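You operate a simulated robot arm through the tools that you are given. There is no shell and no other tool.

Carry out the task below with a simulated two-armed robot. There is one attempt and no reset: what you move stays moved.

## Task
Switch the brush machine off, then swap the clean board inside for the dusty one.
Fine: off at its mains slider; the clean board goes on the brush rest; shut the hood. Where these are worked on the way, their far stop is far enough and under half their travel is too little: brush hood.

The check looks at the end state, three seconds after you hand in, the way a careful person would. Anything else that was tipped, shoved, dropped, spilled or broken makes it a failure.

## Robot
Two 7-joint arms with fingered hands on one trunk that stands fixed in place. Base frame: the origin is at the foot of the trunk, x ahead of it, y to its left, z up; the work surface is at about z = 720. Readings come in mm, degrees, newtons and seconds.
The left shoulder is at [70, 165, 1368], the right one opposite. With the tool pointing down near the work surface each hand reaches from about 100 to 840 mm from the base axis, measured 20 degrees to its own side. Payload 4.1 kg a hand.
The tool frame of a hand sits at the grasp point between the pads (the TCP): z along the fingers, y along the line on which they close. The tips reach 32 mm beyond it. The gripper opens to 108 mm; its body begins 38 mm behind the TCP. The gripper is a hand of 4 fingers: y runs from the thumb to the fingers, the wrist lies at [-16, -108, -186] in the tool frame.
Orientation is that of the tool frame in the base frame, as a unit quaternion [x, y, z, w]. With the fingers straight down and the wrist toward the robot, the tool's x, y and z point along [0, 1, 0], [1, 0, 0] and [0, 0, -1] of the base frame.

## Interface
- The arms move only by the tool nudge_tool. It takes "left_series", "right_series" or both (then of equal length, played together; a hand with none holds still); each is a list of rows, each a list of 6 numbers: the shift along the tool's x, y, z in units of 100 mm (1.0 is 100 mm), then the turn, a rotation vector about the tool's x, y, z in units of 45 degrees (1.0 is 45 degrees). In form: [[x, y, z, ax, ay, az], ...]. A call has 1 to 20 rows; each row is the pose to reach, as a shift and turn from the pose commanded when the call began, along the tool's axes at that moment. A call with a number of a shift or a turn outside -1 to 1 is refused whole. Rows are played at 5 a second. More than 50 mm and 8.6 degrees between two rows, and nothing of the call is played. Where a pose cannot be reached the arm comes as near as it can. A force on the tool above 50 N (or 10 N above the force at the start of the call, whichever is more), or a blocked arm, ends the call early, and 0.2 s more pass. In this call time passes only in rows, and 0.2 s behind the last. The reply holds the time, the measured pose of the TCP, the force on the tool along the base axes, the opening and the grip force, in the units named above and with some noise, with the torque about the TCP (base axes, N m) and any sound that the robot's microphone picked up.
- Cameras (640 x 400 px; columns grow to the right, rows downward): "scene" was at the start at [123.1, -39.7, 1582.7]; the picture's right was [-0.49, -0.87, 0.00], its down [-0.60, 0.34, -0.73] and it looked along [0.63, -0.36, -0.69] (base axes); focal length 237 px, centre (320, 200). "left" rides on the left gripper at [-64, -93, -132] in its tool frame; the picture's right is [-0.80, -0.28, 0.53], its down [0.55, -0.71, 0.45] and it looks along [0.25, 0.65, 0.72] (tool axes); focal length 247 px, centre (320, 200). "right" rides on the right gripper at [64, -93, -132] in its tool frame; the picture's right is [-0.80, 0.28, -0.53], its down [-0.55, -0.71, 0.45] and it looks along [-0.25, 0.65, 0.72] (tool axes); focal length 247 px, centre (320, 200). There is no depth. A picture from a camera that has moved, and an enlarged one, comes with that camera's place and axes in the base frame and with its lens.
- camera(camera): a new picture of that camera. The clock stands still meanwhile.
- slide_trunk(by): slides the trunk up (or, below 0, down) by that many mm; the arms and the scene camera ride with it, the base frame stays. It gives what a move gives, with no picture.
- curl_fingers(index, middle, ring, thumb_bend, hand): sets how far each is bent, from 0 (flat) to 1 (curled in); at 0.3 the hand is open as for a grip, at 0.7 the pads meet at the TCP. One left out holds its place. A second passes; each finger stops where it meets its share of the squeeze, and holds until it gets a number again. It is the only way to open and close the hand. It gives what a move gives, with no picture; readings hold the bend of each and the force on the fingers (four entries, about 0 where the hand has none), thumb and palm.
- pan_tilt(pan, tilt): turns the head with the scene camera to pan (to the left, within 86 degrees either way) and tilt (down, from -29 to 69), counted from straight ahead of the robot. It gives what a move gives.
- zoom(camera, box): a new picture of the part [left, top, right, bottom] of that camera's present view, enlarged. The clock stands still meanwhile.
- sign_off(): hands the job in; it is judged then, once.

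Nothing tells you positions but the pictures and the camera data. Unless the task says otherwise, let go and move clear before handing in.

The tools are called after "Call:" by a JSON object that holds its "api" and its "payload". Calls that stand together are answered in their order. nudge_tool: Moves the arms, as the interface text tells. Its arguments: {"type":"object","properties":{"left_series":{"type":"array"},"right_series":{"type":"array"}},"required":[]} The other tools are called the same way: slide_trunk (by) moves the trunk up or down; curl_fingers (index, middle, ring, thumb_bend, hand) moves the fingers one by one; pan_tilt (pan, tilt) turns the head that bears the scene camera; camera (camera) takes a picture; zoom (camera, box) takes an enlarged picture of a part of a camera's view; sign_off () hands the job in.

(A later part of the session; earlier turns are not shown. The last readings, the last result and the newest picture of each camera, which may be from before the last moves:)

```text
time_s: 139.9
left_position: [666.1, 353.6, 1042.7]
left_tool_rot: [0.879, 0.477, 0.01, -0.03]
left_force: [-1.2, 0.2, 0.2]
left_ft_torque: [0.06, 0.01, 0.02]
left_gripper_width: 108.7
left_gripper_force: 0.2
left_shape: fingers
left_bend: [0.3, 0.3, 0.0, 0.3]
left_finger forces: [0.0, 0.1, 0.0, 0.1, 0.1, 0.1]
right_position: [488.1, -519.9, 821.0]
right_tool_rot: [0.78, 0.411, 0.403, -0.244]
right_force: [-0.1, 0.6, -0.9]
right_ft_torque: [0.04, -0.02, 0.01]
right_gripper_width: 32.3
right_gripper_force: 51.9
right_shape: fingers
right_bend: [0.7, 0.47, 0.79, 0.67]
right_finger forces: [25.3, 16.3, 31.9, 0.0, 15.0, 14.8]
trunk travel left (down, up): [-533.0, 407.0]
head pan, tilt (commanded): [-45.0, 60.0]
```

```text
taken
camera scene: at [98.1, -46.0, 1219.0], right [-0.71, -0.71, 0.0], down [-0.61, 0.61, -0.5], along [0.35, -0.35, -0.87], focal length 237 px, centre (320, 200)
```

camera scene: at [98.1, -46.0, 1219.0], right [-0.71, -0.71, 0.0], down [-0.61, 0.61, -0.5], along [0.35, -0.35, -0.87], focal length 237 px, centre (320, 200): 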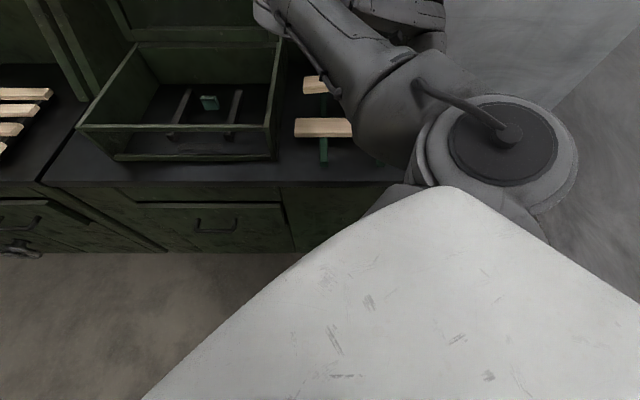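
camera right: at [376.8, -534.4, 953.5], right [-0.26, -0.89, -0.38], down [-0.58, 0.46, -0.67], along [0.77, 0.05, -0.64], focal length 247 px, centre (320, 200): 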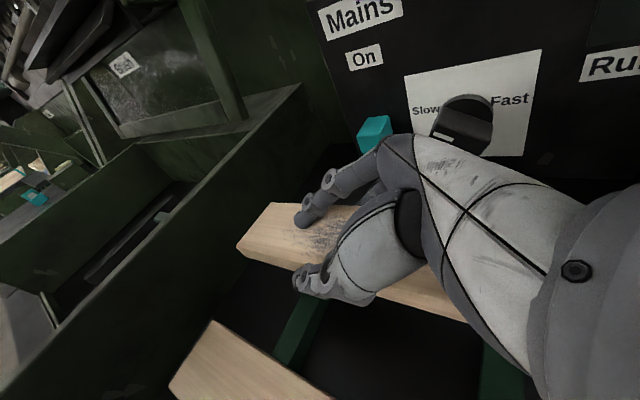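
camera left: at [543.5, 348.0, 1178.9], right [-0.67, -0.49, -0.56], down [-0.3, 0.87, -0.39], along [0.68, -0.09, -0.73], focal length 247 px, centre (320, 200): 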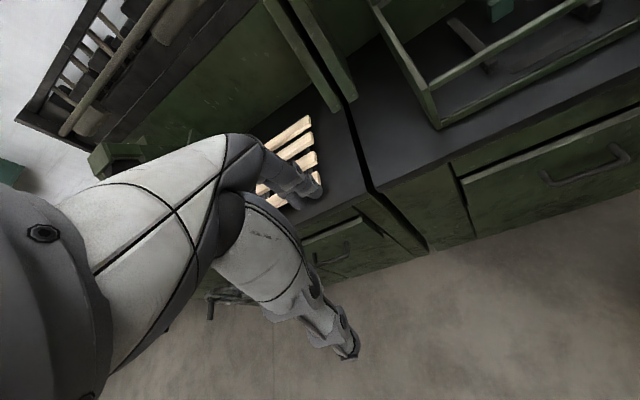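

Still level and clear of everything. Final approach in small increments.

Call:
{"api": "slide_trunk", "payload": {"by": -32}}

Call:
{"api": "slide_trunk", "payload": {"by": -8}}

Call:
{"api": "zoom", "payload": {"camera": "right", "box": [200, 150, 500, 390]}}

Call:
{"api": "zoom", "payload": {"camera": "scene", "box": [260, 40, 420, 190]}}

```text
time_s: 140.7
left_position: [666.8, 353.1, 1010.1]
left_tool_rot: [0.878, 0.477, 0.009, -0.029]
left_force: [0.8, 0.5, 0.0]
left_ft_torque: [0.01, -0.04, 0.02]
left_gripper_width: 108.6
left_gripper_force: 0.1
left_shape: fingers
left_bend: [0.3, 0.3, 0.0, 0.3]
left_finger forces: [0.0, 0.0, 0.0, 0.0, 0.0, 0.0]
right_position: [487.2, -519.3, 791.3]
right_tool_rot: [0.78, 0.411, 0.403, -0.245]
right_force: [-0.2, 0.3, -1.3]
right_ft_torque: [0.01, 0.01, 0.0]
right_gripper_width: 32.2
right_gripper_force: 51.4
right_shape: fingers
right_bend: [0.7, 0.47, 0.79, 0.67]
right_finger forces: [25.3, 16.3, 31.8, 0.0, 15.1, 14.8]
trunk travel left (down, up): [-501.0, 439.0]
head pan, tilt (commanded): [-45.0, 60.0]
```

```text
time_s: 141.2
left_position: [667.3, 353.1, 1001.5]
left_tool_rot: [0.879, 0.477, 0.009, -0.029]
left_force: [-0.3, -0.4, -0.7]
left_ft_torque: [0.02, 0.0, -0.02]
left_gripper_width: 108.6
left_gripper_force: 0.0
left_shape: fingers
left_bend: [0.3, 0.3, 0.0, 0.3]
left_finger forces: [0.0, 0.1, 0.1, 0.0, 0.0, 0.0]
right_position: [489.1, -520.2, 781.6]
right_tool_rot: [0.781, 0.41, 0.403, -0.244]
right_force: [0.2, 0.5, -1.7]
right_ft_torque: [0.07, 0.02, 0.01]
right_gripper_width: 32.2
right_gripper_force: 52.1
right_shape: fingers
right_bend: [0.7, 0.47, 0.79, 0.67]
right_finger forces: [25.3, 16.3, 31.8, 0.0, 15.1, 14.8]
trunk travel left (down, up): [-493.0, 447.0]
head pan, tilt (commanded): [-45.0, 60.0]
```

```text
1.67 times, centred on (350, 270) of right
camera zoom: at [376.8, -534.4, 913.4], right [-0.26, -0.89, -0.38], down [-0.58, 0.46, -0.67], along [0.77, 0.05, -0.64], focal length 412 px, centre (270, 83)
```

zoom: 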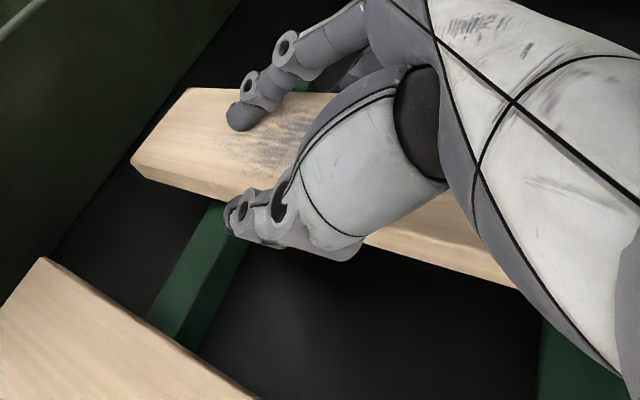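

```text
2.67 times, centred on (340, 115) of scene
camera zoom: at [98.2, -46.0, 1179.0], right [-0.71, -0.71, 0.0], down [-0.61, 0.61, -0.5], along [0.35, -0.35, -0.87], focal length 632 px, centre (267, 427)
```

zoom: 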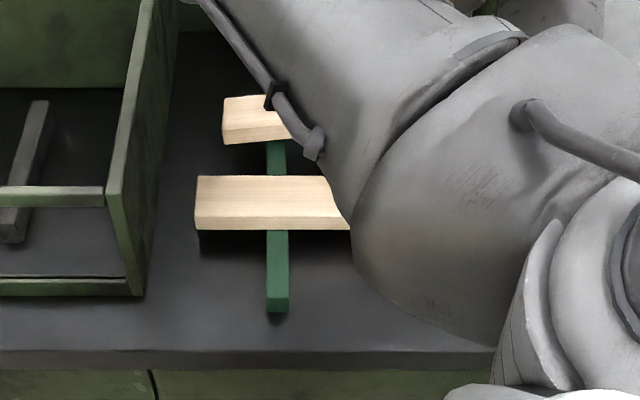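

Call:
{"api": "slide_trunk", "payload": {"by": -6}}

Call:
{"api": "slide_trunk", "payload": {"by": -5}}

```text
time_s: 141.8
left_position: [667.0, 354.3, 996.2]
left_tool_rot: [0.878, 0.477, 0.009, -0.03]
left_force: [-0.2, -0.1, 0.0]
left_ft_torque: [-0.01, 0.01, 0.06]
left_gripper_width: 108.6
left_gripper_force: 0.1
left_shape: fingers
left_bend: [0.3, 0.3, 0.0, 0.3]
left_finger forces: [0.0, 0.1, 0.1, 0.1, 0.0, 0.1]
right_position: [488.3, -521.0, 776.0]
right_tool_rot: [0.781, 0.41, 0.403, -0.245]
right_force: [-0.1, -0.2, -1.4]
right_ft_torque: [0.01, -0.02, -0.02]
right_gripper_width: 32.2
right_gripper_force: 51.7
right_shape: fingers
right_bend: [0.7, 0.47, 0.79, 0.67]
right_finger forces: [25.3, 16.3, 31.8, 0.1, 15.0, 14.8]
trunk travel left (down, up): [-487.0, 453.0]
head pan, tilt (commanded): [-45.0, 60.0]
```

```text
time_s: 142.3
left_position: [667.7, 354.9, 991.5]
left_tool_rot: [0.879, 0.476, 0.009, -0.03]
left_force: [-0.6, 0.1, 0.4]
left_ft_torque: [-0.01, -0.02, 0.04]
left_gripper_width: 108.6
left_gripper_force: 0.0
left_shape: fingers
left_bend: [0.3, 0.3, 0.0, 0.3]
left_finger forces: [0.0, 0.0, 0.0, 0.0, 0.0, 0.0]
right_position: [489.0, -519.5, 771.1]
right_tool_rot: [0.78, 0.411, 0.404, -0.244]
right_force: [-0.4, -0.3, 5.7]
right_ft_torque: [0.16, -0.39, 0.03]
right_gripper_width: 32.3
right_gripper_force: 52.2
right_shape: fingers
right_bend: [0.7, 0.47, 0.79, 0.67]
right_finger forces: [31.2, 15.1, 30.3, 0.1, 15.0, 13.5]
trunk travel left (down, up): [-482.0, 458.0]
head pan, tilt (commanded): [-45.0, 60.0]
```

First contact is on the left rail (about 7 N). A little lower to bring the right side down, then release.

Call:
{"api": "slide_trunk", "payload": {"by": -4}}

Call:
{"api": "camera", "payload": {"camera": "right"}}

```text
time_s: 142.9
left_position: [666.2, 354.2, 988.0]
left_tool_rot: [0.879, 0.475, 0.008, -0.029]
left_force: [-0.4, -0.2, 0.1]
left_ft_torque: [-0.02, 0.03, 0.0]
left_gripper_width: 108.8
left_gripper_force: 0.0
left_shape: fingers
left_bend: [0.3, 0.3, 0.0, 0.3]
left_finger forces: [0.0, 0.0, 0.1, 0.1, 0.0, 0.0]
right_position: [486.7, -519.6, 770.5]
right_tool_rot: [0.78, 0.412, 0.404, -0.243]
right_force: [-2.1, -3.5, 18.1]
right_ft_torque: [0.46, -1.21, -0.18]
right_gripper_width: 32.8
right_gripper_force: 51.9
right_shape: fingers
right_bend: [0.7, 0.47, 0.79, 0.67]
right_finger forces: [41.0, 12.2, 26.1, 0.0, 15.2, 9.5]
trunk travel left (down, up): [-478.0, 462.0]
head pan, tilt (commanded): [-45.0, 60.0]
```

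```text
taken
camera right: at [375.3, -533.8, 900.5], right [-0.26, -0.89, -0.38], down [-0.58, 0.46, -0.67], along [0.77, 0.05, -0.64], focal length 247 px, centre (320, 200)
```

right: 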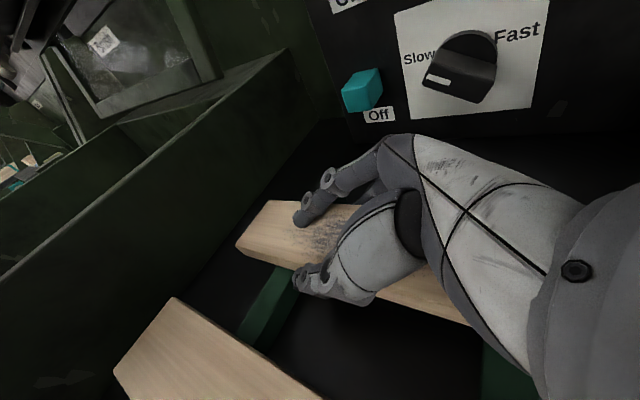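

Now I'll open the hand.

Call:
{"api": "curl_fingers", "payload": {"hand": "right", "index": 0.35, "middle": 0.35, "ring": 0.35, "thumb_bend": 0.42}}

Call:
{"api": "camera", "payload": {"camera": "right"}}

Call:
{"api": "zoom", "payload": {"camera": "scene", "box": [260, 30, 420, 180]}}

```text
time_s: 143.9
left_position: [666.3, 354.4, 987.7]
left_tool_rot: [0.879, 0.477, 0.009, -0.029]
left_force: [1.0, -0.5, 0.1]
left_ft_torque: [0.0, 0.01, 0.03]
left_gripper_width: 108.7
left_gripper_force: 0.1
left_shape: fingers
left_bend: [0.3, 0.3, 0.0, 0.3]
left_finger forces: [0.0, 0.1, 0.1, 0.0, 0.1, 0.1]
right_position: [487.9, -519.9, 767.9]
right_tool_rot: [0.781, 0.411, 0.403, -0.243]
right_force: [-2.2, 0.1, 9.1]
right_ft_torque: [-0.02, -0.58, 0.03]
right_gripper_width: 84.6
right_gripper_force: 7.9
right_shape: fingers
right_bend: [0.37, 0.34, 0.35, 0.42]
right_finger forces: [11.3, 4.6, 0.0, 0.0, 0.0, 0.1]
trunk travel left (down, up): [-478.0, 462.0]
head pan, tilt (commanded): [-45.0, 60.0]
```

```text
taken
camera right: at [376.0, -533.6, 899.4], right [-0.26, -0.89, -0.38], down [-0.58, 0.46, -0.67], along [0.77, 0.05, -0.64], focal length 247 px, centre (320, 200)
```

right: 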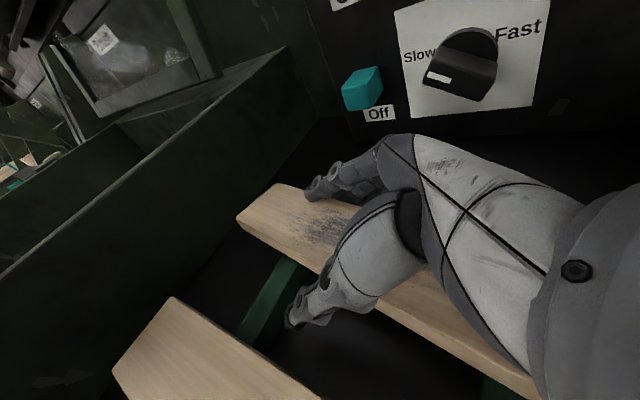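

```text
2.67 times, centred on (340, 105) of scene
camera zoom: at [97.1, -44.9, 1164.2], right [-0.71, -0.71, 0.0], down [-0.61, 0.61, -0.5], along [0.35, -0.35, -0.87], focal length 632 px, centre (267, 453)
```

zoom: 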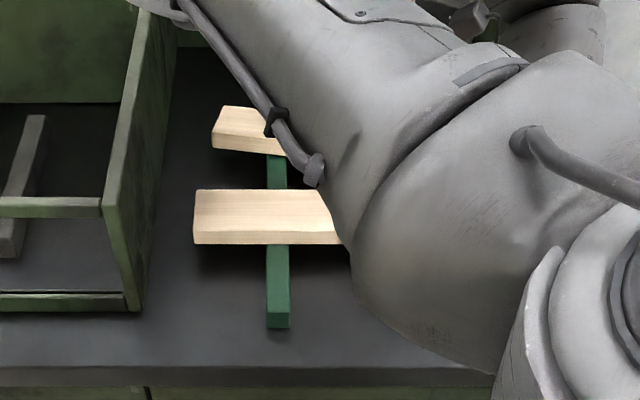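

The board rests on the rails. I'll lift the hand straight up slowly and make sure nothing hooks on the board.

Call:
{"api": "slide_trunk", "payload": {"by": 12}}

Call:
{"api": "camera", "payload": {"camera": "right"}}

Call:
{"api": "slide_trunk", "payload": {"by": 25}}

Call:
{"api": "camera", "payload": {"camera": "right"}}

```text
time_s: 144.5
left_position: [667.6, 353.4, 999.0]
left_tool_rot: [0.879, 0.476, 0.008, -0.03]
left_force: [2.0, 0.3, -0.8]
left_ft_torque: [0.04, -0.02, -0.02]
left_gripper_width: 108.6
left_gripper_force: 0.0
left_shape: fingers
left_bend: [0.3, 0.3, 0.0, 0.3]
left_finger forces: [0.1, 0.0, 0.1, 0.0, 0.0, 0.0]
right_position: [488.7, -519.7, 778.2]
right_tool_rot: [0.78, 0.41, 0.403, -0.245]
right_force: [-0.2, -0.1, 0.8]
right_ft_torque: [0.02, 0.01, -0.01]
right_gripper_width: 85.9
right_gripper_force: 0.2
right_shape: fingers
right_bend: [0.35, 0.35, 0.35, 0.42]
right_finger forces: [0.0, 0.4, 0.1, 0.0, 0.0, 0.1]
trunk travel left (down, up): [-490.0, 450.0]
head pan, tilt (commanded): [-45.0, 60.0]
```

```text
taken
camera right: at [377.1, -534.2, 910.1], right [-0.26, -0.89, -0.38], down [-0.59, 0.46, -0.67], along [0.77, 0.05, -0.64], focal length 247 px, centre (320, 200)
```

right: 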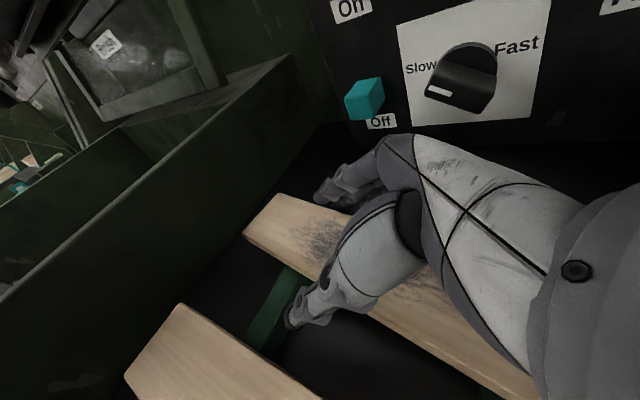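

```text
time_s: 145.2
left_position: [666.8, 354.1, 1023.2]
left_tool_rot: [0.879, 0.476, 0.008, -0.028]
left_force: [-0.9, 0.9, -0.1]
left_ft_torque: [-0.02, 0.04, -0.02]
left_gripper_width: 108.8
left_gripper_force: 0.1
left_shape: fingers
left_bend: [0.3, 0.3, 0.0, 0.3]
left_finger forces: [0.0, 0.1, 0.1, 0.0, 0.0, 0.0]
right_position: [488.9, -519.3, 803.2]
right_tool_rot: [0.78, 0.411, 0.404, -0.244]
right_force: [1.1, 0.1, -0.4]
right_ft_torque: [0.02, -0.01, 0.0]
right_gripper_width: 85.9
right_gripper_force: 0.2
right_shape: fingers
right_bend: [0.35, 0.35, 0.35, 0.42]
right_finger forces: [0.0, 0.1, 0.0, 0.1, 0.0, 0.0]
trunk travel left (down, up): [-515.0, 425.0]
head pan, tilt (commanded): [-45.0, 60.0]
```

```text
taken
camera right: at [377.3, -534.4, 935.2], right [-0.26, -0.89, -0.38], down [-0.59, 0.46, -0.67], along [0.77, 0.05, -0.64], focal length 247 px, centre (320, 200)
```

right: 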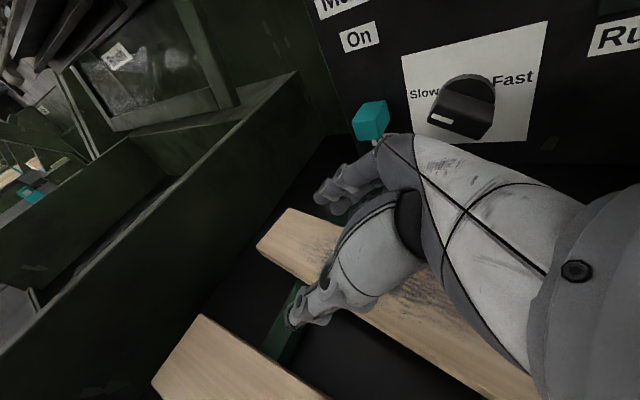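

Both boards now lie on the rest. I'll raise the hand, move slightly outward, and unroll it to vertical again, hoping to keep the better elbow-up posture.

Call:
{"api": "slide_trunk", "payload": {"by": 170}}

Call:
{"api": "nudge_tool", "payload": {"right_series": [[0, 0.2, 0, 0, 0, 0], [0, 0.4, 0, 0, 0, 0], [0, 0.5, 0, 0, 0, 0]]}}

Call:
{"api": "nudge_tool", "payload": {"right_series": [[0, 0, 0, -0.024, -0.155, 0.027], [0, 0, 0, -0.047, -0.31, 0.054], [0, 0, 0, -0.07, -0.465, 0.081], [0, 0, 0, -0.094, -0.62, 0.108]]}}

Call:
{"api": "camera", "payload": {"camera": "scene"}}

Call:
{"api": "camera", "payload": {"camera": "right"}}

```text
time_s: 147.1
left_position: [667.8, 353.2, 1194.0]
left_tool_rot: [0.879, 0.477, 0.009, -0.03]
left_force: [-0.7, -0.2, 0.4]
left_ft_torque: [-0.01, 0.0, -0.01]
left_gripper_width: 108.7
left_gripper_force: 0.0
left_shape: fingers
left_bend: [0.3, 0.3, 0.0, 0.3]
left_finger forces: [0.0, 0.0, 0.1, 0.0, 0.0, 0.1]
right_position: [488.0, -520.3, 974.3]
right_tool_rot: [0.78, 0.411, 0.403, -0.246]
right_force: [-0.8, -0.2, 0.3]
right_ft_torque: [-0.02, -0.01, 0.02]
right_gripper_width: 86.0
right_gripper_force: 0.1
right_shape: fingers
right_bend: [0.35, 0.35, 0.35, 0.42]
right_finger forces: [0.0, 0.1, 0.0, 0.0, 0.0, 0.0]
trunk travel left (down, up): [-685.0, 255.0]
head pan, tilt (commanded): [-45.0, 60.0]
```

```text
time_s: 147.9
left_position: [667.2, 354.1, 1194.1]
left_tool_rot: [0.878, 0.477, 0.009, -0.03]
left_force: [0.8, 0.2, 0.5]
left_ft_torque: [-0.03, -0.01, 0.01]
left_gripper_width: 108.8
left_gripper_force: 0.0
left_shape: fingers
left_bend: [0.3, 0.3, 0.0, 0.3]
left_finger forces: [0.1, 0.1, 0.0, 0.0, 0.0, 0.0]
right_position: [530.9, -548.9, 971.8]
right_tool_rot: [0.781, 0.41, 0.403, -0.244]
right_force: [-0.9, 0.5, -0.7]
right_ft_torque: [0.0, -0.02, 0.01]
right_gripper_width: 86.1
right_gripper_force: 0.1
right_shape: fingers
right_bend: [0.35, 0.35, 0.35, 0.42]
right_finger forces: [0.0, 0.1, 0.1, 0.0, 0.0, 0.0]
trunk travel left (down, up): [-685.0, 255.0]
head pan, tilt (commanded): [-45.0, 60.0]
```

```text
time_s: 148.9
left_position: [666.5, 355.3, 1193.7]
left_tool_rot: [0.878, 0.477, 0.008, -0.029]
left_force: [0.6, 1.0, 0.3]
left_ft_torque: [-0.04, 0.0, 0.01]
left_gripper_width: 108.4
left_gripper_force: 0.0
left_shape: fingers
left_bend: [0.3, 0.3, 0.0, 0.3]
left_finger forces: [0.1, 0.0, 0.1, 0.1, 0.1, 0.0]
right_position: [531.3, -546.0, 972.3]
right_tool_rot: [0.879, 0.41, 0.207, -0.126]
right_force: [-0.4, 0.8, 0.5]
right_ft_torque: [-0.03, 0.0, 0.04]
right_gripper_width: 86.2
right_gripper_force: 0.1
right_shape: fingers
right_bend: [0.35, 0.35, 0.35, 0.42]
right_finger forces: [0.0, 0.1, 0.0, 0.0, 0.0, 0.1]
trunk travel left (down, up): [-685.0, 255.0]
head pan, tilt (commanded): [-45.0, 60.0]
```

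```text
taken
camera scene: at [98.8, -44.7, 1371.0], right [-0.71, -0.71, 0.0], down [-0.61, 0.61, -0.5], along [0.35, -0.35, -0.87], focal length 237 px, centre (320, 200)
```

scene: 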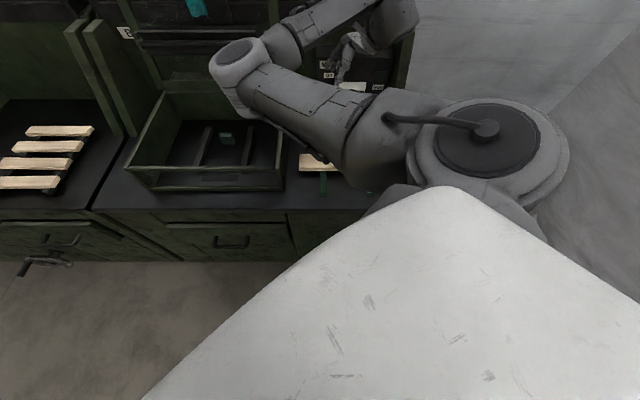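

```text
taken
camera right: at [463.5, -495.6, 1123.1], right [-0.38, -0.92, 0.08], down [-0.75, 0.26, -0.61], along [0.54, -0.3, -0.78], focal length 247 px, centre (320, 200)
```

right: 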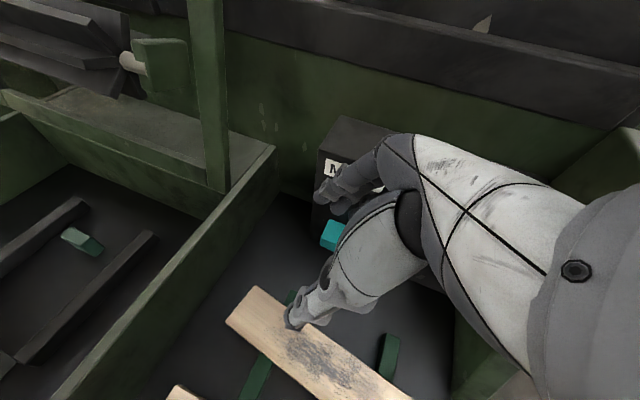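

Half unrolled. Completing the unroll and then re-measuring both boards.

Call:
{"api": "nudge_tool", "payload": {"right_series": [[0, 0, 0, -0.024, -0.155, 0.027], [0, 0, 0, -0.047, -0.31, 0.054], [0, 0, 0, -0.07, -0.465, 0.081], [0, 0, 0, -0.094, -0.62, 0.108]]}}

Call:
{"api": "camera", "payload": {"camera": "scene"}}

Call:
{"api": "camera", "payload": {"camera": "right"}}

Call:
{"api": "zoom", "payload": {"camera": "scene", "box": [260, 90, 400, 220]}}

```text
time_s: 149.9
left_position: [668.1, 354.0, 1193.0]
left_tool_rot: [0.879, 0.476, 0.008, -0.03]
left_force: [0.1, 0.3, 0.6]
left_ft_torque: [0.02, -0.03, -0.03]
left_gripper_width: 108.7
left_gripper_force: 0.0
left_shape: fingers
left_bend: [0.3, 0.3, 0.0, 0.3]
left_finger forces: [0.1, 0.0, 0.1, 0.1, 0.0, 0.0]
right_position: [531.1, -547.6, 970.6]
right_tool_rot: [0.924, 0.383, -0.002, 0.0]
right_force: [-0.2, 0.0, 0.1]
right_ft_torque: [-0.02, 0.01, -0.03]
right_gripper_width: 86.0
right_gripper_force: 0.1
right_shape: fingers
right_bend: [0.35, 0.35, 0.35, 0.42]
right_finger forces: [0.1, 0.0, 0.0, 0.1, 0.0, 0.0]
trunk travel left (down, up): [-685.0, 255.0]
head pan, tilt (commanded): [-45.0, 60.0]
```

```text
taken
camera scene: at [98.8, -44.9, 1371.0], right [-0.71, -0.71, 0.0], down [-0.61, 0.61, -0.5], along [0.35, -0.35, -0.87], focal length 237 px, centre (320, 200)
```

scene: 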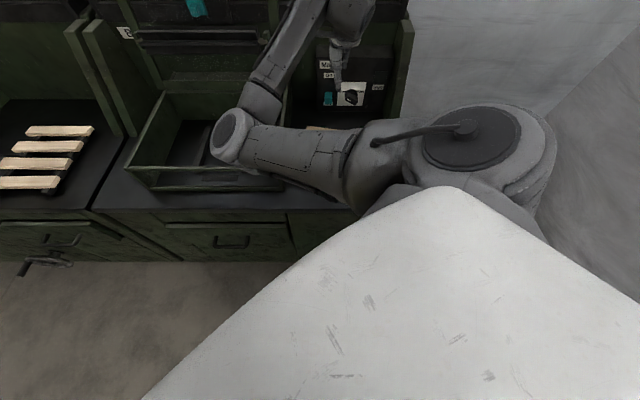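

```text
taken
camera right: at [512.4, -434.8, 1103.3], right [-0.36, -0.76, 0.54], down [-0.89, 0.11, -0.44], along [0.28, -0.64, -0.72], focal length 247 px, centre (320, 200)
```

right: 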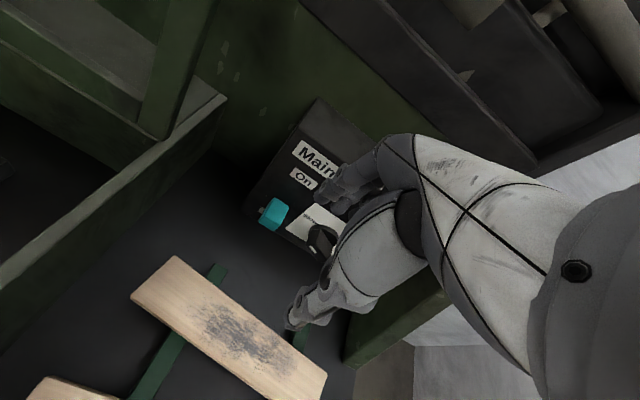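

```text
3.08 times, centred on (330, 155) of scene
camera zoom: at [98.8, -44.9, 1371.0], right [-0.71, -0.71, 0.0], down [-0.61, 0.61, -0.5], along [0.35, -0.35, -0.87], focal length 730 px, centre (289, 338)
```

zoom: 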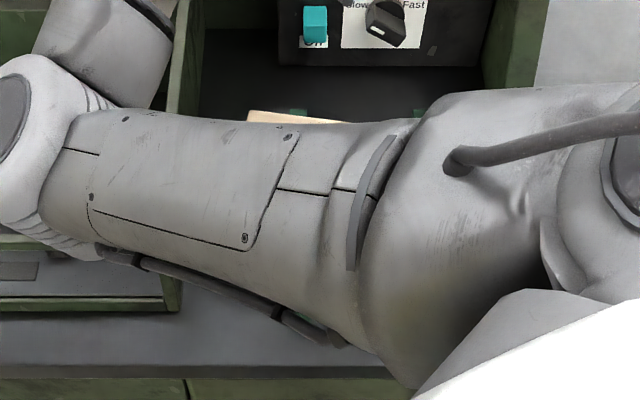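

The dusty board lies on both rails, centre E2≈720, E1≈40, turned about 9°. I'll re-grip with all three fingers, aligned to it and closer to its centre. First I'll raise the trunk again, since low elbows caused the trouble here.

Call:
{"api": "slide_trunk", "payload": {"by": 250}}

Call:
{"api": "nudge_tool", "payload": {"right_series": [[-0.1, -0.05, 0.3, 0, 0, 0.05], [-0.2, -0.1, 0.6, 0, 0, 0.1], [-0.35, -0.15, 0.9, 0, 0, 0.15], [-0.5, -0.2, 1.0, 0, 0, 0.207]]}}

Call:
{"api": "nudge_tool", "payload": {"right_series": [[0, -0.05, 0.33, 0, 0, 0], [0, -0.1, 0.67, 0, 0, 0], [0, -0.15, 1.0, 0, 0, 0]]}}

Call:
{"api": "camera", "payload": {"camera": "scene"}}

Call:
{"api": "camera", "payload": {"camera": "right"}}

```text
time_s: 152.5
left_position: [667.6, 353.5, 1444.0]
left_tool_rot: [0.878, 0.477, 0.008, -0.03]
left_force: [0.1, 0.8, 0.6]
left_ft_torque: [0.02, 0.04, 0.07]
left_gripper_width: 108.5
left_gripper_force: 0.0
left_shape: fingers
left_bend: [0.3, 0.3, 0.0, 0.3]
left_finger forces: [0.0, 0.0, 0.0, 0.1, 0.1, 0.1]
right_position: [531.3, -548.1, 1221.1]
right_tool_rot: [0.924, 0.382, -0.002, 0.0]
right_force: [-0.4, 0.4, -0.7]
right_ft_torque: [0.01, 0.01, -0.02]
right_gripper_width: 86.1
right_gripper_force: 0.0
right_shape: fingers
right_bend: [0.35, 0.35, 0.35, 0.42]
right_finger forces: [0.0, 0.1, 0.1, 0.0, 0.0, 0.2]
trunk travel left (down, up): [-935.0, 5.0]
head pan, tilt (commanded): [-45.0, 60.0]
```

```text
time_s: 153.5
left_position: [667.5, 354.1, 1444.3]
left_tool_rot: [0.879, 0.477, 0.008, -0.03]
left_force: [0.6, 0.2, -0.1]
left_ft_torque: [0.03, -0.02, 0.0]
left_gripper_width: 108.7
left_gripper_force: 0.1
left_shape: fingers
left_bend: [0.3, 0.3, 0.0, 0.3]
left_finger forces: [0.1, 0.1, 0.0, 0.0, 0.0, 0.0]
right_position: [482.0, -570.7, 1121.1]
right_tool_rot: [0.952, 0.306, 0.0, -0.001]
right_force: [0.4, -0.9, -0.3]
right_ft_torque: [0.01, -0.04, -0.02]
right_gripper_width: 85.6
right_gripper_force: 0.0
right_shape: fingers
right_bend: [0.35, 0.35, 0.35, 0.42]
right_finger forces: [0.1, 0.1, 0.1, 0.1, 0.0, 0.0]
trunk travel left (down, up): [-935.0, 5.0]
head pan, tilt (commanded): [-45.0, 60.0]
```

```text
time_s: 154.3
left_position: [667.6, 353.8, 1445.0]
left_tool_rot: [0.878, 0.477, 0.009, -0.03]
left_force: [-0.4, 0.5, -0.2]
left_ft_torque: [-0.02, 0.02, -0.04]
left_gripper_width: 108.8
left_gripper_force: 0.1
left_shape: fingers
left_bend: [0.3, 0.3, 0.0, 0.3]
left_finger forces: [0.0, 0.0, 0.1, 0.0, 0.0, 0.1]
right_position: [472.4, -556.6, 1021.1]
right_tool_rot: [0.952, 0.306, -0.001, 0.001]
right_force: [-1.0, -0.3, 0.2]
right_ft_torque: [-0.01, -0.02, -0.03]
right_gripper_width: 86.2
right_gripper_force: 0.0
right_shape: fingers
right_bend: [0.35, 0.35, 0.35, 0.42]
right_finger forces: [0.1, 0.0, 0.1, 0.0, 0.0, 0.1]
trunk travel left (down, up): [-935.0, 5.0]
head pan, tilt (commanded): [-45.0, 60.0]
```

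```text
taken
camera scene: at [98.2, -45.9, 1621.1], right [-0.71, -0.71, 0.0], down [-0.61, 0.61, -0.5], along [0.35, -0.35, -0.87], focal length 237 px, centre (320, 200)
```

scene: 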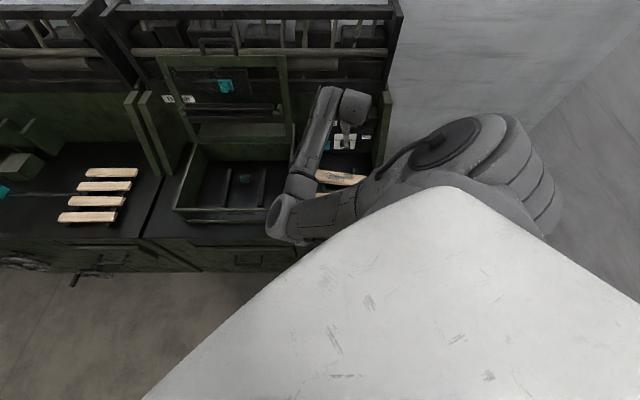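

```text
taken
camera right: at [472.8, -443.7, 1152.5], right [-0.48, -0.69, 0.53], down [-0.86, 0.25, -0.45], along [0.17, -0.67, -0.72], focal length 247 px, centre (320, 200)
```

right: 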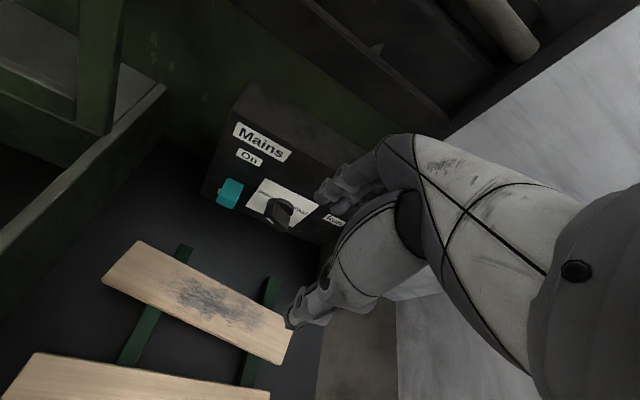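

Measured: dusty board centre E2 715, E1 42, turned −11°; the clean board is straight, with its rear edge at E2 633. I'll align over the dusty board and descend with a narrow thumb opening.

Call:
{"api": "curl_fingers", "payload": {"hand": "right", "index": 0.36, "middle": 0.36, "ring": 0.36, "thumb_bend": 0.43}}

Call:
{"api": "nudge_tool", "payload": {"right_series": [[-0.05, -0.07, 0.3, 0, 0, 0.015], [-0.1, -0.14, 0.6, 0, 0, 0.03], [-0.115, -0.157, 0.95, 0, 0, 0.03]]}}

Call:
{"api": "nudge_tool", "payload": {"right_series": [[0, 0, 0.3, 0, 0, 0], [0, 0, 0.6, 0, 0, 0], [0, 0, 0.85, 0, 0, 0]]}}

Call:
{"api": "camera", "payload": {"camera": "right"}}

Call:
{"api": "zoom", "payload": {"camera": "right", "box": [220, 130, 440, 390]}}

```text
time_s: 155.3
left_position: [667.6, 352.3, 1444.7]
left_tool_rot: [0.879, 0.476, 0.008, -0.03]
left_force: [-0.4, -0.6, -0.7]
left_ft_torque: [-0.01, -0.02, 0.0]
left_gripper_width: 108.6
left_gripper_force: 0.0
left_shape: fingers
left_bend: [0.3, 0.3, 0.0, 0.3]
left_finger forces: [0.0, 0.0, 0.0, 0.0, 0.0, 0.0]
right_position: [473.9, -556.6, 1021.8]
right_tool_rot: [0.952, 0.306, -0.001, -0.001]
right_force: [0.1, 0.2, -0.1]
right_ft_torque: [0.02, 0.0, 0.01]
right_gripper_width: 84.2
right_gripper_force: 0.0
right_shape: fingers
right_bend: [0.36, 0.36, 0.36, 0.43]
right_finger forces: [0.0, 0.1, 0.1, 0.0, 0.0, 0.0]
trunk travel left (down, up): [-935.0, 5.0]
head pan, tilt (commanded): [-45.0, 60.0]
```

```text
time_s: 156.1
left_position: [667.5, 352.9, 1444.3]
left_tool_rot: [0.878, 0.477, 0.009, -0.03]
left_force: [0.7, -0.1, 0.4]
left_ft_torque: [-0.01, -0.03, -0.01]
left_gripper_width: 108.9
left_gripper_force: 0.0
left_shape: fingers
left_bend: [0.3, 0.3, 0.0, 0.3]
left_finger forces: [0.0, 0.0, 0.0, 0.1, 0.0, 0.1]
right_position: [454.1, -552.4, 925.9]
right_tool_rot: [0.955, 0.295, -0.001, 0.0]
right_force: [-0.7, 0.0, 0.2]
right_ft_torque: [-0.03, 0.0, 0.0]
right_gripper_width: 84.0
right_gripper_force: 0.0
right_shape: fingers
right_bend: [0.36, 0.36, 0.36, 0.43]
right_finger forces: [0.1, 0.0, 0.0, 0.0, 0.0, 0.0]
trunk travel left (down, up): [-935.0, 5.0]
head pan, tilt (commanded): [-45.0, 60.0]
```

```text
time_s: 156.9
left_position: [668.7, 354.1, 1443.5]
left_tool_rot: [0.879, 0.476, 0.009, -0.029]
left_force: [-0.9, 0.7, -0.3]
left_ft_torque: [0.02, 0.01, 0.0]
left_gripper_width: 109.1
left_gripper_force: 0.1
left_shape: fingers
left_bend: [0.3, 0.3, 0.0, 0.3]
left_finger forces: [0.0, 0.0, 0.0, 0.1, 0.1, 0.0]
right_position: [455.3, -550.4, 840.2]
right_tool_rot: [0.955, 0.295, -0.001, -0.001]
right_force: [-0.2, -0.1, -0.3]
right_ft_torque: [0.01, -0.02, -0.01]
right_gripper_width: 84.2
right_gripper_force: 0.1
right_shape: fingers
right_bend: [0.36, 0.36, 0.36, 0.43]
right_finger forces: [0.0, 0.1, 0.0, 0.0, 0.0, 0.0]
trunk travel left (down, up): [-935.0, 5.0]
head pan, tilt (commanded): [-45.0, 60.0]
```

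```text
taken
camera right: at [457.1, -436.7, 971.7], right [-0.5, -0.68, 0.53], down [-0.85, 0.27, -0.45], along [0.16, -0.68, -0.72], focal length 247 px, centre (320, 200)
```

right: 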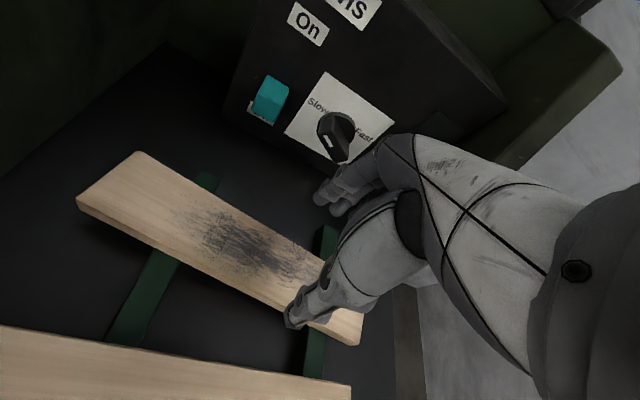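

```text
1.54 times, centred on (330, 260) of right
camera zoom: at [457.1, -436.7, 971.7], right [-0.5, -0.68, 0.53], down [-0.85, 0.27, -0.45], along [0.16, -0.68, -0.72], focal length 380 px, centre (305, 108)
```

zoom: 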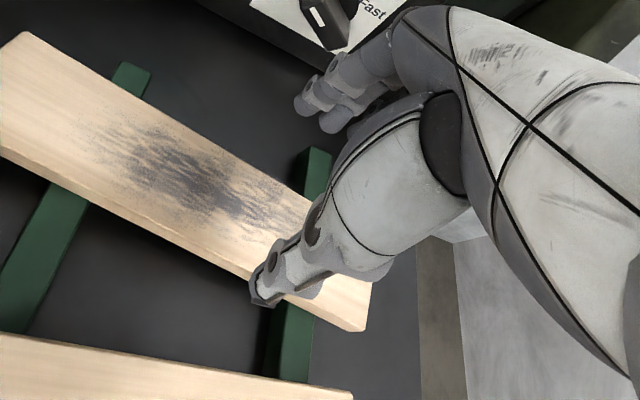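

Because of the board's turn, the ring finger would land on the right rail. I'll flatten it for the pick, shift slightly, grip with two fingers, and add the ring right after lifting, as worked with the clean board.

Call:
{"api": "curl_fingers", "payload": {"hand": "right", "ring": 0.0}}

Call:
{"api": "nudge_tool", "payload": {"right_series": [[-0.03, -0.004, 0.25, 0, 0, 0], [-0.0625, -0.008, 0.5, 0, 0, 0], [-0.0625, -0.008, 0.7, 0, 0, 0], [-0.0625, -0.008, 0.79, 0, 0, 0]]}}

Call:
{"api": "camera", "payload": {"camera": "right"}}

Call:
{"api": "zoom", "payload": {"camera": "right", "box": [220, 130, 440, 390]}}

```text
time_s: 157.9
left_position: [668.4, 353.1, 1444.5]
left_tool_rot: [0.878, 0.477, 0.009, -0.029]
left_force: [-0.4, -0.3, 0.2]
left_ft_torque: [0.0, -0.01, -0.03]
left_gripper_width: 108.8
left_gripper_force: 0.0
left_shape: fingers
left_bend: [0.3, 0.3, 0.0, 0.3]
left_finger forces: [0.0, 0.0, 0.0, 0.0, 0.0, 0.0]
right_position: [455.4, -550.0, 840.5]
right_tool_rot: [0.955, 0.295, -0.001, 0.0]
right_force: [-0.7, -0.8, -1.1]
right_ft_torque: [0.01, 0.01, 0.02]
right_gripper_width: 83.9
right_gripper_force: 0.0
right_shape: fingers
right_bend: [0.36, 0.36, 0.0, 0.43]
right_finger forces: [0.0, 0.0, 0.0, 0.1, 0.0, 0.1]
trunk travel left (down, up): [-935.0, 5.0]
head pan, tilt (commanded): [-45.0, 60.0]
```

```text
time_s: 158.9
left_position: [667.5, 354.0, 1443.6]
left_tool_rot: [0.878, 0.477, 0.009, -0.03]
left_force: [0.8, 0.6, 0.1]
left_ft_torque: [0.02, 0.01, 0.02]
left_gripper_width: 108.6
left_gripper_force: 0.1
left_shape: fingers
left_bend: [0.3, 0.3, 0.0, 0.3]
left_finger forces: [0.0, 0.1, 0.0, 0.0, 0.1, 0.0]
right_position: [447.6, -552.6, 761.5]
right_tool_rot: [0.956, 0.295, -0.001, -0.001]
right_force: [-0.6, -0.4, -0.1]
right_ft_torque: [0.02, 0.0, -0.02]
right_gripper_width: 84.2
right_gripper_force: 0.0
right_shape: fingers
right_bend: [0.36, 0.36, 0.0, 0.43]
right_finger forces: [0.0, 0.0, 0.0, 0.0, 0.0, 0.0]
trunk travel left (down, up): [-935.0, 5.0]
head pan, tilt (commanded): [-45.0, 60.0]
```

```text
taken
camera right: at [449.5, -439.5, 893.4], right [-0.5, -0.68, 0.53], down [-0.85, 0.27, -0.45], along [0.16, -0.68, -0.72], focal length 247 px, centre (320, 200)
```

right: 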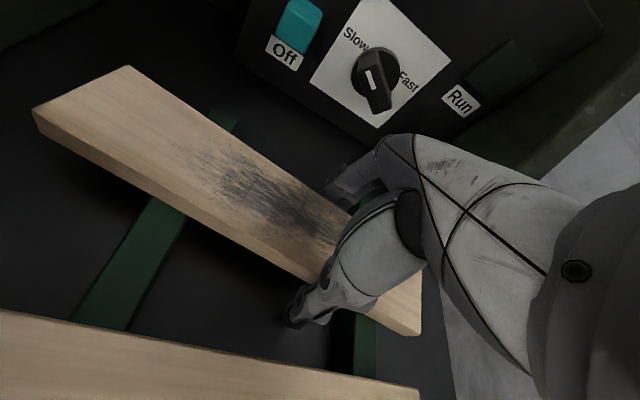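

```text
1.54 times, centred on (330, 260) of right
camera zoom: at [449.5, -439.5, 893.4], right [-0.5, -0.68, 0.53], down [-0.85, 0.27, -0.45], along [0.16, -0.68, -0.72], focal length 380 px, centre (305, 108)
```

zoom: 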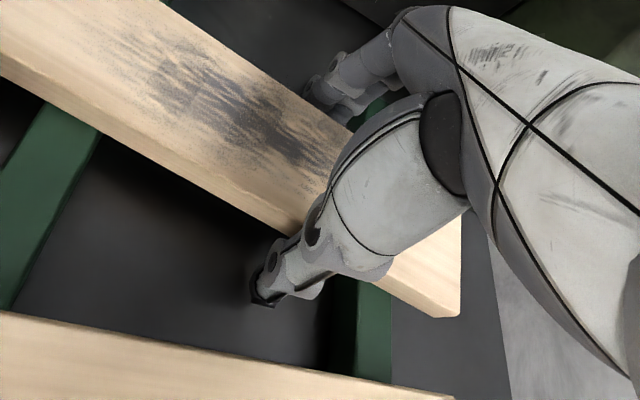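

Well positioned. Closing index, middle and thumb, then a short lift and the ring finger.

Call:
{"api": "curl_fingers", "payload": {"hand": "right", "index": 0.7, "middle": 0.7, "thumb_bend": 0.7}}

Call:
{"api": "nudge_tool", "payload": {"right_series": [[0, 0, -0.2, 0, 0, 0], [0, 0, -0.45, 0, 0, 0]]}}

Call:
{"api": "curl_fingers", "payload": {"hand": "right", "ring": 0.7}}

Call:
{"api": "camera", "payload": {"camera": "right"}}

```text
time_s: 159.9
left_position: [667.3, 353.9, 1443.7]
left_tool_rot: [0.879, 0.476, 0.008, -0.03]
left_force: [0.6, 0.6, -0.2]
left_ft_torque: [0.0, 0.03, 0.03]
left_gripper_width: 108.4
left_gripper_force: 0.0
left_shape: fingers
left_bend: [0.3, 0.3, 0.0, 0.3]
left_finger forces: [0.0, 0.0, 0.0, 0.1, 0.0, 0.0]
right_position: [447.4, -552.2, 761.4]
right_tool_rot: [0.956, 0.295, -0.001, -0.001]
right_force: [-0.8, 0.8, -0.1]
right_ft_torque: [-0.01, 0.02, 0.0]
right_gripper_width: 54.5
right_gripper_force: 18.7
right_shape: fingers
right_bend: [0.6, 0.55, 0.0, 0.55]
right_finger forces: [11.3, 6.8, 0.1, 0.0, 19.8, 0.0]
trunk travel left (down, up): [-935.0, 5.0]
head pan, tilt (commanded): [-45.0, 60.0]
```

```text
time_s: 160.5
left_position: [666.9, 353.5, 1444.3]
left_tool_rot: [0.879, 0.476, 0.009, -0.029]
left_force: [0.2, 0.5, 0.5]
left_ft_torque: [-0.01, 0.02, -0.01]
left_gripper_width: 108.7
left_gripper_force: 0.0
left_shape: fingers
left_bend: [0.3, 0.3, 0.0, 0.3]
left_finger forces: [0.0, 0.0, 0.0, 0.0, 0.0, 0.0]
right_position: [446.7, -551.6, 806.5]
right_tool_rot: [0.956, 0.295, -0.001, -0.001]
right_force: [0.1, 0.1, -0.7]
right_ft_torque: [-0.05, 0.02, -0.01]
right_gripper_width: 54.7
right_gripper_force: 18.9
right_shape: fingers
right_bend: [0.6, 0.55, 0.0, 0.55]
right_finger forces: [11.3, 6.9, 0.0, 0.1, 19.4, 0.0]
trunk travel left (down, up): [-935.0, 5.0]
head pan, tilt (commanded): [-45.0, 60.0]
```

```text
time_s: 161.5
left_position: [668.3, 352.3, 1443.7]
left_tool_rot: [0.879, 0.477, 0.009, -0.029]
left_force: [0.5, 0.6, 0.0]
left_ft_torque: [0.01, 0.0, -0.01]
left_gripper_width: 108.6
left_gripper_force: 0.0
left_shape: fingers
left_bend: [0.3, 0.3, 0.0, 0.3]
left_finger forces: [0.0, 0.1, 0.1, 0.0, 0.0, 0.0]
right_position: [448.5, -552.6, 806.0]
right_tool_rot: [0.955, 0.295, -0.001, -0.001]
right_force: [-0.7, 0.7, -2.1]
right_ft_torque: [-0.01, 0.04, -0.02]
right_gripper_width: 54.6
right_gripper_force: 23.6
right_shape: fingers
right_bend: [0.62, 0.57, 0.52, 0.55]
right_finger forces: [8.5, 5.4, 8.8, 0.0, 23.6, 0.1]
trunk travel left (down, up): [-935.0, 5.0]
head pan, tilt (commanded): [-45.0, 60.0]
```

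```text
taken
camera right: at [449.7, -439.5, 938.6], right [-0.5, -0.68, 0.53], down [-0.85, 0.27, -0.45], along [0.16, -0.68, -0.72], focal length 247 px, centre (320, 200)
```

right: 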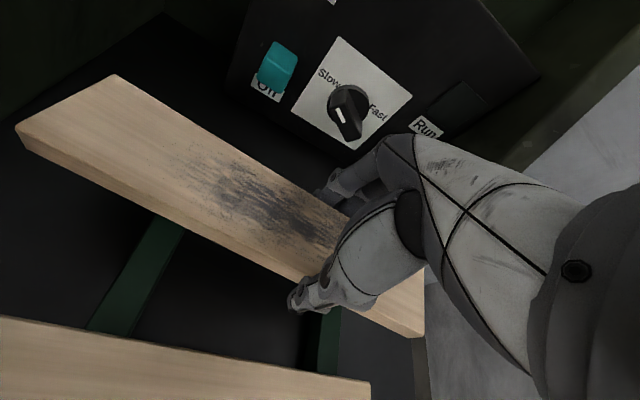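

A proper three-finger grip now. I'll raise it, turn back to the bench angle, and repeat the carry path that worked.

Call:
{"api": "nudge_tool", "payload": {"right_series": [[0, 0, -0.3, 0, 0, -0.06], [0, 0.02, -0.6, 0, 0, -0.12], [0, 0.04, -0.9, 0, 0, -0.18], [0, 0.05, -1.0, 0, 0, -0.238]]}}

Call:
{"api": "nudge_tool", "payload": {"right_series": [[0, 0.02, -0.33, 0, 0, 0], [0, 0.04, -0.67, 0, 0, 0], [0, 0.06, -1.0, 0, 0, 0]]}}

Call:
{"api": "nudge_tool", "payload": {"right_series": [[0.02, 0.02, -0.33, 0, 0, 0], [0.05, 0.04, -0.67, 0, 0, 0], [0.08, 0.06, -1.0, 0, 0, 0]]}}

Call:
{"api": "nudge_tool", "payload": {"right_series": [[0, 0.0, -0.33, 0, 0, 0], [0, 0.0, -0.67, 0, 0, 0], [0, 0.0, -1.0, 0, 0, 0]]}}

Call:
{"api": "camera", "payload": {"camera": "right"}}

Call:
{"api": "camera", "payload": {"camera": "scene"}}

```text
time_s: 162.5
left_position: [667.7, 353.4, 1444.7]
left_tool_rot: [0.879, 0.477, 0.009, -0.03]
left_force: [0.6, -0.5, -0.5]
left_ft_torque: [0.01, -0.01, 0.02]
left_gripper_width: 108.8
left_gripper_force: 0.1
left_shape: fingers
left_bend: [0.3, 0.3, 0.0, 0.3]
left_finger forces: [0.1, 0.0, 0.0, 0.0, 0.1, 0.0]
right_position: [449.6, -556.3, 908.4]
right_tool_rot: [0.923, 0.385, -0.001, 0.0]
right_force: [1.1, -0.3, -1.3]
right_ft_torque: [-0.04, 0.05, 0.03]
right_gripper_width: 54.6
right_gripper_force: 23.5
right_shape: fingers
right_bend: [0.62, 0.57, 0.52, 0.55]
right_finger forces: [8.5, 5.3, 8.6, 0.0, 23.4, 0.0]
trunk travel left (down, up): [-935.0, 5.0]
head pan, tilt (commanded): [-45.0, 60.0]
```

```text
time_s: 163.3
left_position: [666.9, 353.5, 1443.9]
left_tool_rot: [0.878, 0.477, 0.009, -0.029]
left_force: [0.5, -0.6, 0.0]
left_ft_torque: [0.02, 0.04, 0.02]
left_gripper_width: 108.6
left_gripper_force: 0.2
left_shape: fingers
left_bend: [0.3, 0.3, 0.0, 0.3]
left_finger forces: [0.0, 0.1, 0.0, 0.0, 0.0, 0.0]
right_position: [455.2, -560.7, 1007.9]
right_tool_rot: [0.924, 0.382, -0.001, 0.0]
right_force: [0.1, 0.6, -1.8]
right_ft_torque: [-0.03, 0.04, -0.01]
right_gripper_width: 54.8
right_gripper_force: 22.6
right_shape: fingers
right_bend: [0.62, 0.57, 0.52, 0.55]
right_finger forces: [8.4, 5.3, 8.5, 0.1, 23.2, 0.1]
trunk travel left (down, up): [-935.0, 5.0]
head pan, tilt (commanded): [-45.0, 60.0]
```

```text
time_s: 164.1
left_position: [667.2, 354.7, 1442.1]
left_tool_rot: [0.878, 0.477, 0.009, -0.029]
left_force: [0.1, 0.0, -0.7]
left_ft_torque: [-0.02, 0.03, -0.01]
left_gripper_width: 108.8
left_gripper_force: 0.1
left_shape: fingers
left_bend: [0.3, 0.3, 0.0, 0.3]
left_finger forces: [0.0, 0.0, 0.0, 0.0, 0.0, 0.0]
right_position: [466.3, -560.0, 1104.8]
right_tool_rot: [0.924, 0.384, 0.0, -0.001]
right_force: [0.9, -0.2, -0.9]
right_ft_torque: [-0.04, 0.03, -0.01]
right_gripper_width: 54.6
right_gripper_force: 22.9
right_shape: fingers
right_bend: [0.62, 0.57, 0.52, 0.55]
right_finger forces: [8.4, 5.4, 8.3, 0.0, 23.1, 0.0]
trunk travel left (down, up): [-935.0, 5.0]
head pan, tilt (commanded): [-45.0, 60.0]
```

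```text
time_s: 164.9
left_position: [665.8, 352.6, 1444.6]
left_tool_rot: [0.879, 0.476, 0.008, -0.03]
left_force: [1.3, 0.2, -0.2]
left_ft_torque: [-0.01, 0.01, 0.01]
left_gripper_width: 108.5
left_gripper_force: 0.1
left_shape: fingers
left_bend: [0.3, 0.3, 0.0, 0.3]
left_finger forces: [0.0, 0.0, 0.0, 0.0, 0.0, 0.0]
right_position: [465.9, -560.8, 1205.1]
right_tool_rot: [0.924, 0.383, -0.001, 0.0]
right_force: [-0.2, 0.1, -1.4]
right_ft_torque: [-0.04, 0.04, 0.03]
right_gripper_width: 54.6
right_gripper_force: 22.7
right_shape: fingers
right_bend: [0.62, 0.57, 0.52, 0.55]
right_finger forces: [8.4, 5.5, 8.3, 0.0, 23.0, 0.0]
trunk travel left (down, up): [-935.0, 5.0]
head pan, tilt (commanded): [-45.0, 60.0]
```

```text
taken
camera right: at [446.6, -449.5, 1336.9], right [-0.36, -0.76, 0.53], down [-0.89, 0.11, -0.45], along [0.28, -0.64, -0.72], focal length 247 px, centre (320, 200)
```

right: 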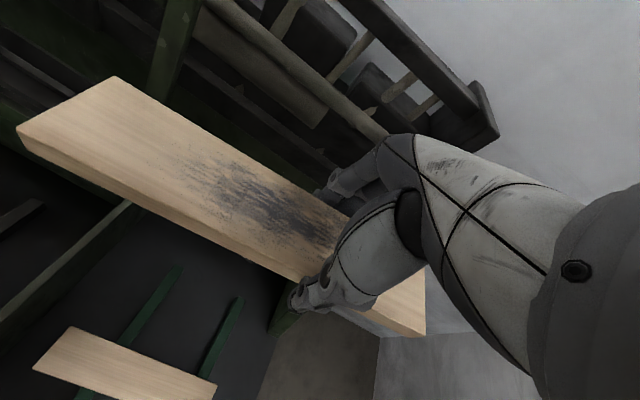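

```text
taken
camera scene: at [98.7, -46.0, 1620.9], right [-0.71, -0.71, 0.0], down [-0.61, 0.61, -0.5], along [0.35, -0.35, -0.87], focal length 237 px, centre (320, 200)
```

scene: 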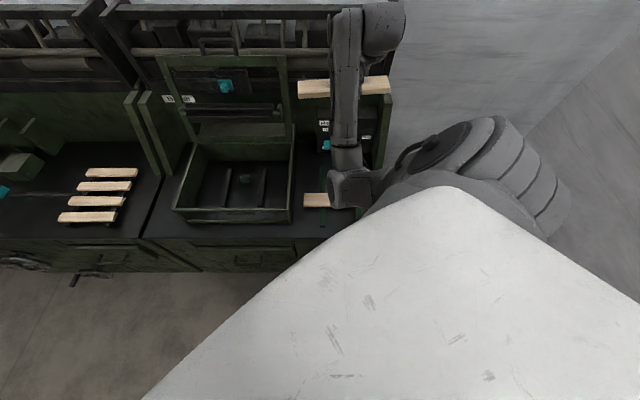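

The grip is steady with hardly any sag. Raising slightly, then lowering the trunk to the tested height and moving left.

Call:
{"api": "nudge_tool", "payload": {"right_series": [[0.0, 0.0, -0.2, 0, 0, 0], [0.0, -0.02, -0.38, 0, 0, 0]]}}

Call:
{"api": "slide_trunk", "payload": {"by": -315}}

Call:
{"api": "nudge_tool", "payload": {"right_series": [[0.25, 0, 0, 0, 0, 0], [0.5, 0, 0, 0, 0, 0], [0.75, 0, 0, 0, 0, 0]]}}

Call:
{"api": "camera", "payload": {"camera": "right"}}

Call:
{"api": "camera", "payload": {"camera": "scene"}}

```text
time_s: 165.5
left_position: [668.5, 355.0, 1443.0]
left_tool_rot: [0.879, 0.476, 0.007, -0.029]
left_force: [0.1, -0.3, 0.7]
left_ft_torque: [-0.01, 0.03, -0.02]
left_gripper_width: 108.7
left_gripper_force: 0.0
left_shape: fingers
left_bend: [0.3, 0.3, 0.0, 0.3]
left_finger forces: [0.0, 0.0, 0.0, 0.1, 0.0, 0.0]
right_position: [465.2, -558.4, 1243.7]
right_tool_rot: [0.924, 0.383, -0.001, 0.0]
right_force: [-0.5, 0.5, -1.7]
right_ft_torque: [-0.04, 0.02, -0.01]
right_gripper_width: 54.6
right_gripper_force: 22.2
right_shape: fingers
right_bend: [0.62, 0.57, 0.52, 0.55]
right_finger forces: [8.2, 5.4, 8.0, 0.0, 22.8, 0.1]
trunk travel left (down, up): [-935.0, 5.0]
head pan, tilt (commanded): [-45.0, 60.0]
```

```text
time_s: 168.6
left_position: [667.7, 352.9, 1129.1]
left_tool_rot: [0.879, 0.476, 0.008, -0.029]
left_force: [-0.2, -0.1, -0.5]
left_ft_torque: [-0.04, -0.04, 0.01]
left_gripper_width: 108.8
left_gripper_force: 0.1
left_shape: fingers
left_bend: [0.3, 0.3, 0.0, 0.3]
left_finger forces: [0.1, 0.1, 0.0, 0.0, 0.0, 0.0]
right_position: [464.4, -560.7, 929.7]
right_tool_rot: [0.924, 0.383, -0.001, 0.0]
right_force: [-0.3, 0.2, -1.2]
right_ft_torque: [-0.06, 0.06, -0.01]
right_gripper_width: 54.6
right_gripper_force: 22.2
right_shape: fingers
right_bend: [0.62, 0.57, 0.52, 0.55]
right_finger forces: [8.2, 5.3, 8.1, 0.0, 22.6, 0.0]
trunk travel left (down, up): [-620.0, 320.0]
head pan, tilt (commanded): [-45.0, 60.0]
```

```text
time_s: 169.4
left_position: [667.9, 353.6, 1128.4]
left_tool_rot: [0.878, 0.477, 0.008, -0.029]
left_force: [-0.3, -0.8, -0.5]
left_ft_torque: [0.01, -0.02, 0.0]
left_gripper_width: 108.9
left_gripper_force: 0.0
left_shape: fingers
left_bend: [0.3, 0.3, 0.0, 0.3]
left_finger forces: [0.0, 0.0, 0.0, 0.0, 0.1, 0.1]
right_position: [518.1, -505.4, 929.5]
right_tool_rot: [0.924, 0.383, -0.002, 0.0]
right_force: [-0.5, -0.3, -1.8]
right_ft_torque: [-0.07, 0.07, 0.0]
right_gripper_width: 54.7
right_gripper_force: 22.3
right_shape: fingers
right_bend: [0.62, 0.57, 0.52, 0.55]
right_finger forces: [8.2, 5.5, 8.1, 0.1, 22.7, 0.0]
trunk travel left (down, up): [-620.0, 320.0]
head pan, tilt (commanded): [-45.0, 60.0]
```

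```text
taken
camera right: at [499.0, -393.5, 1061.1], right [-0.36, -0.76, 0.53], down [-0.89, 0.11, -0.45], along [0.28, -0.64, -0.72], focal length 247 px, centre (320, 200)
```

right: 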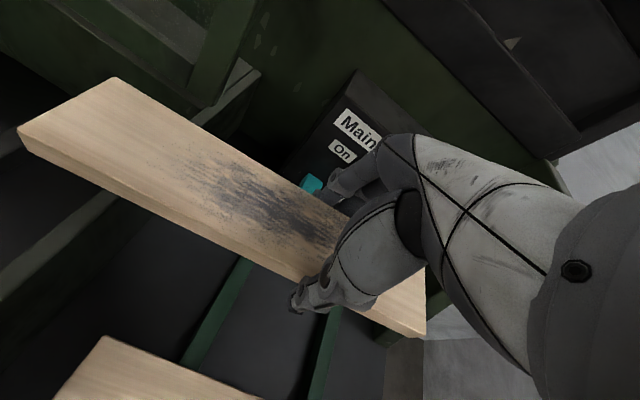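

```text
taken
camera scene: at [98.9, -45.2, 1305.9], right [-0.71, -0.71, 0.0], down [-0.61, 0.61, -0.5], along [0.35, -0.35, -0.87], focal length 237 px, centre (320, 200)
```

scene: 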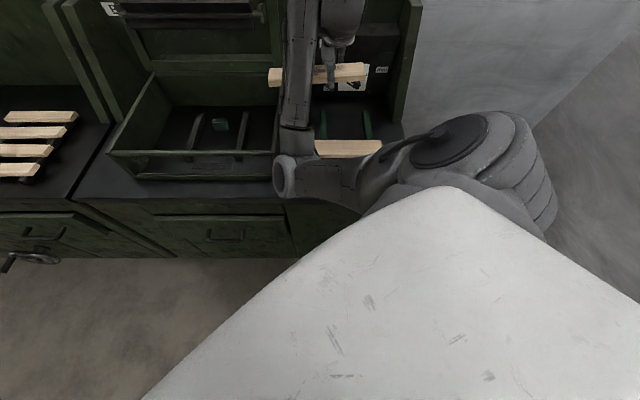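

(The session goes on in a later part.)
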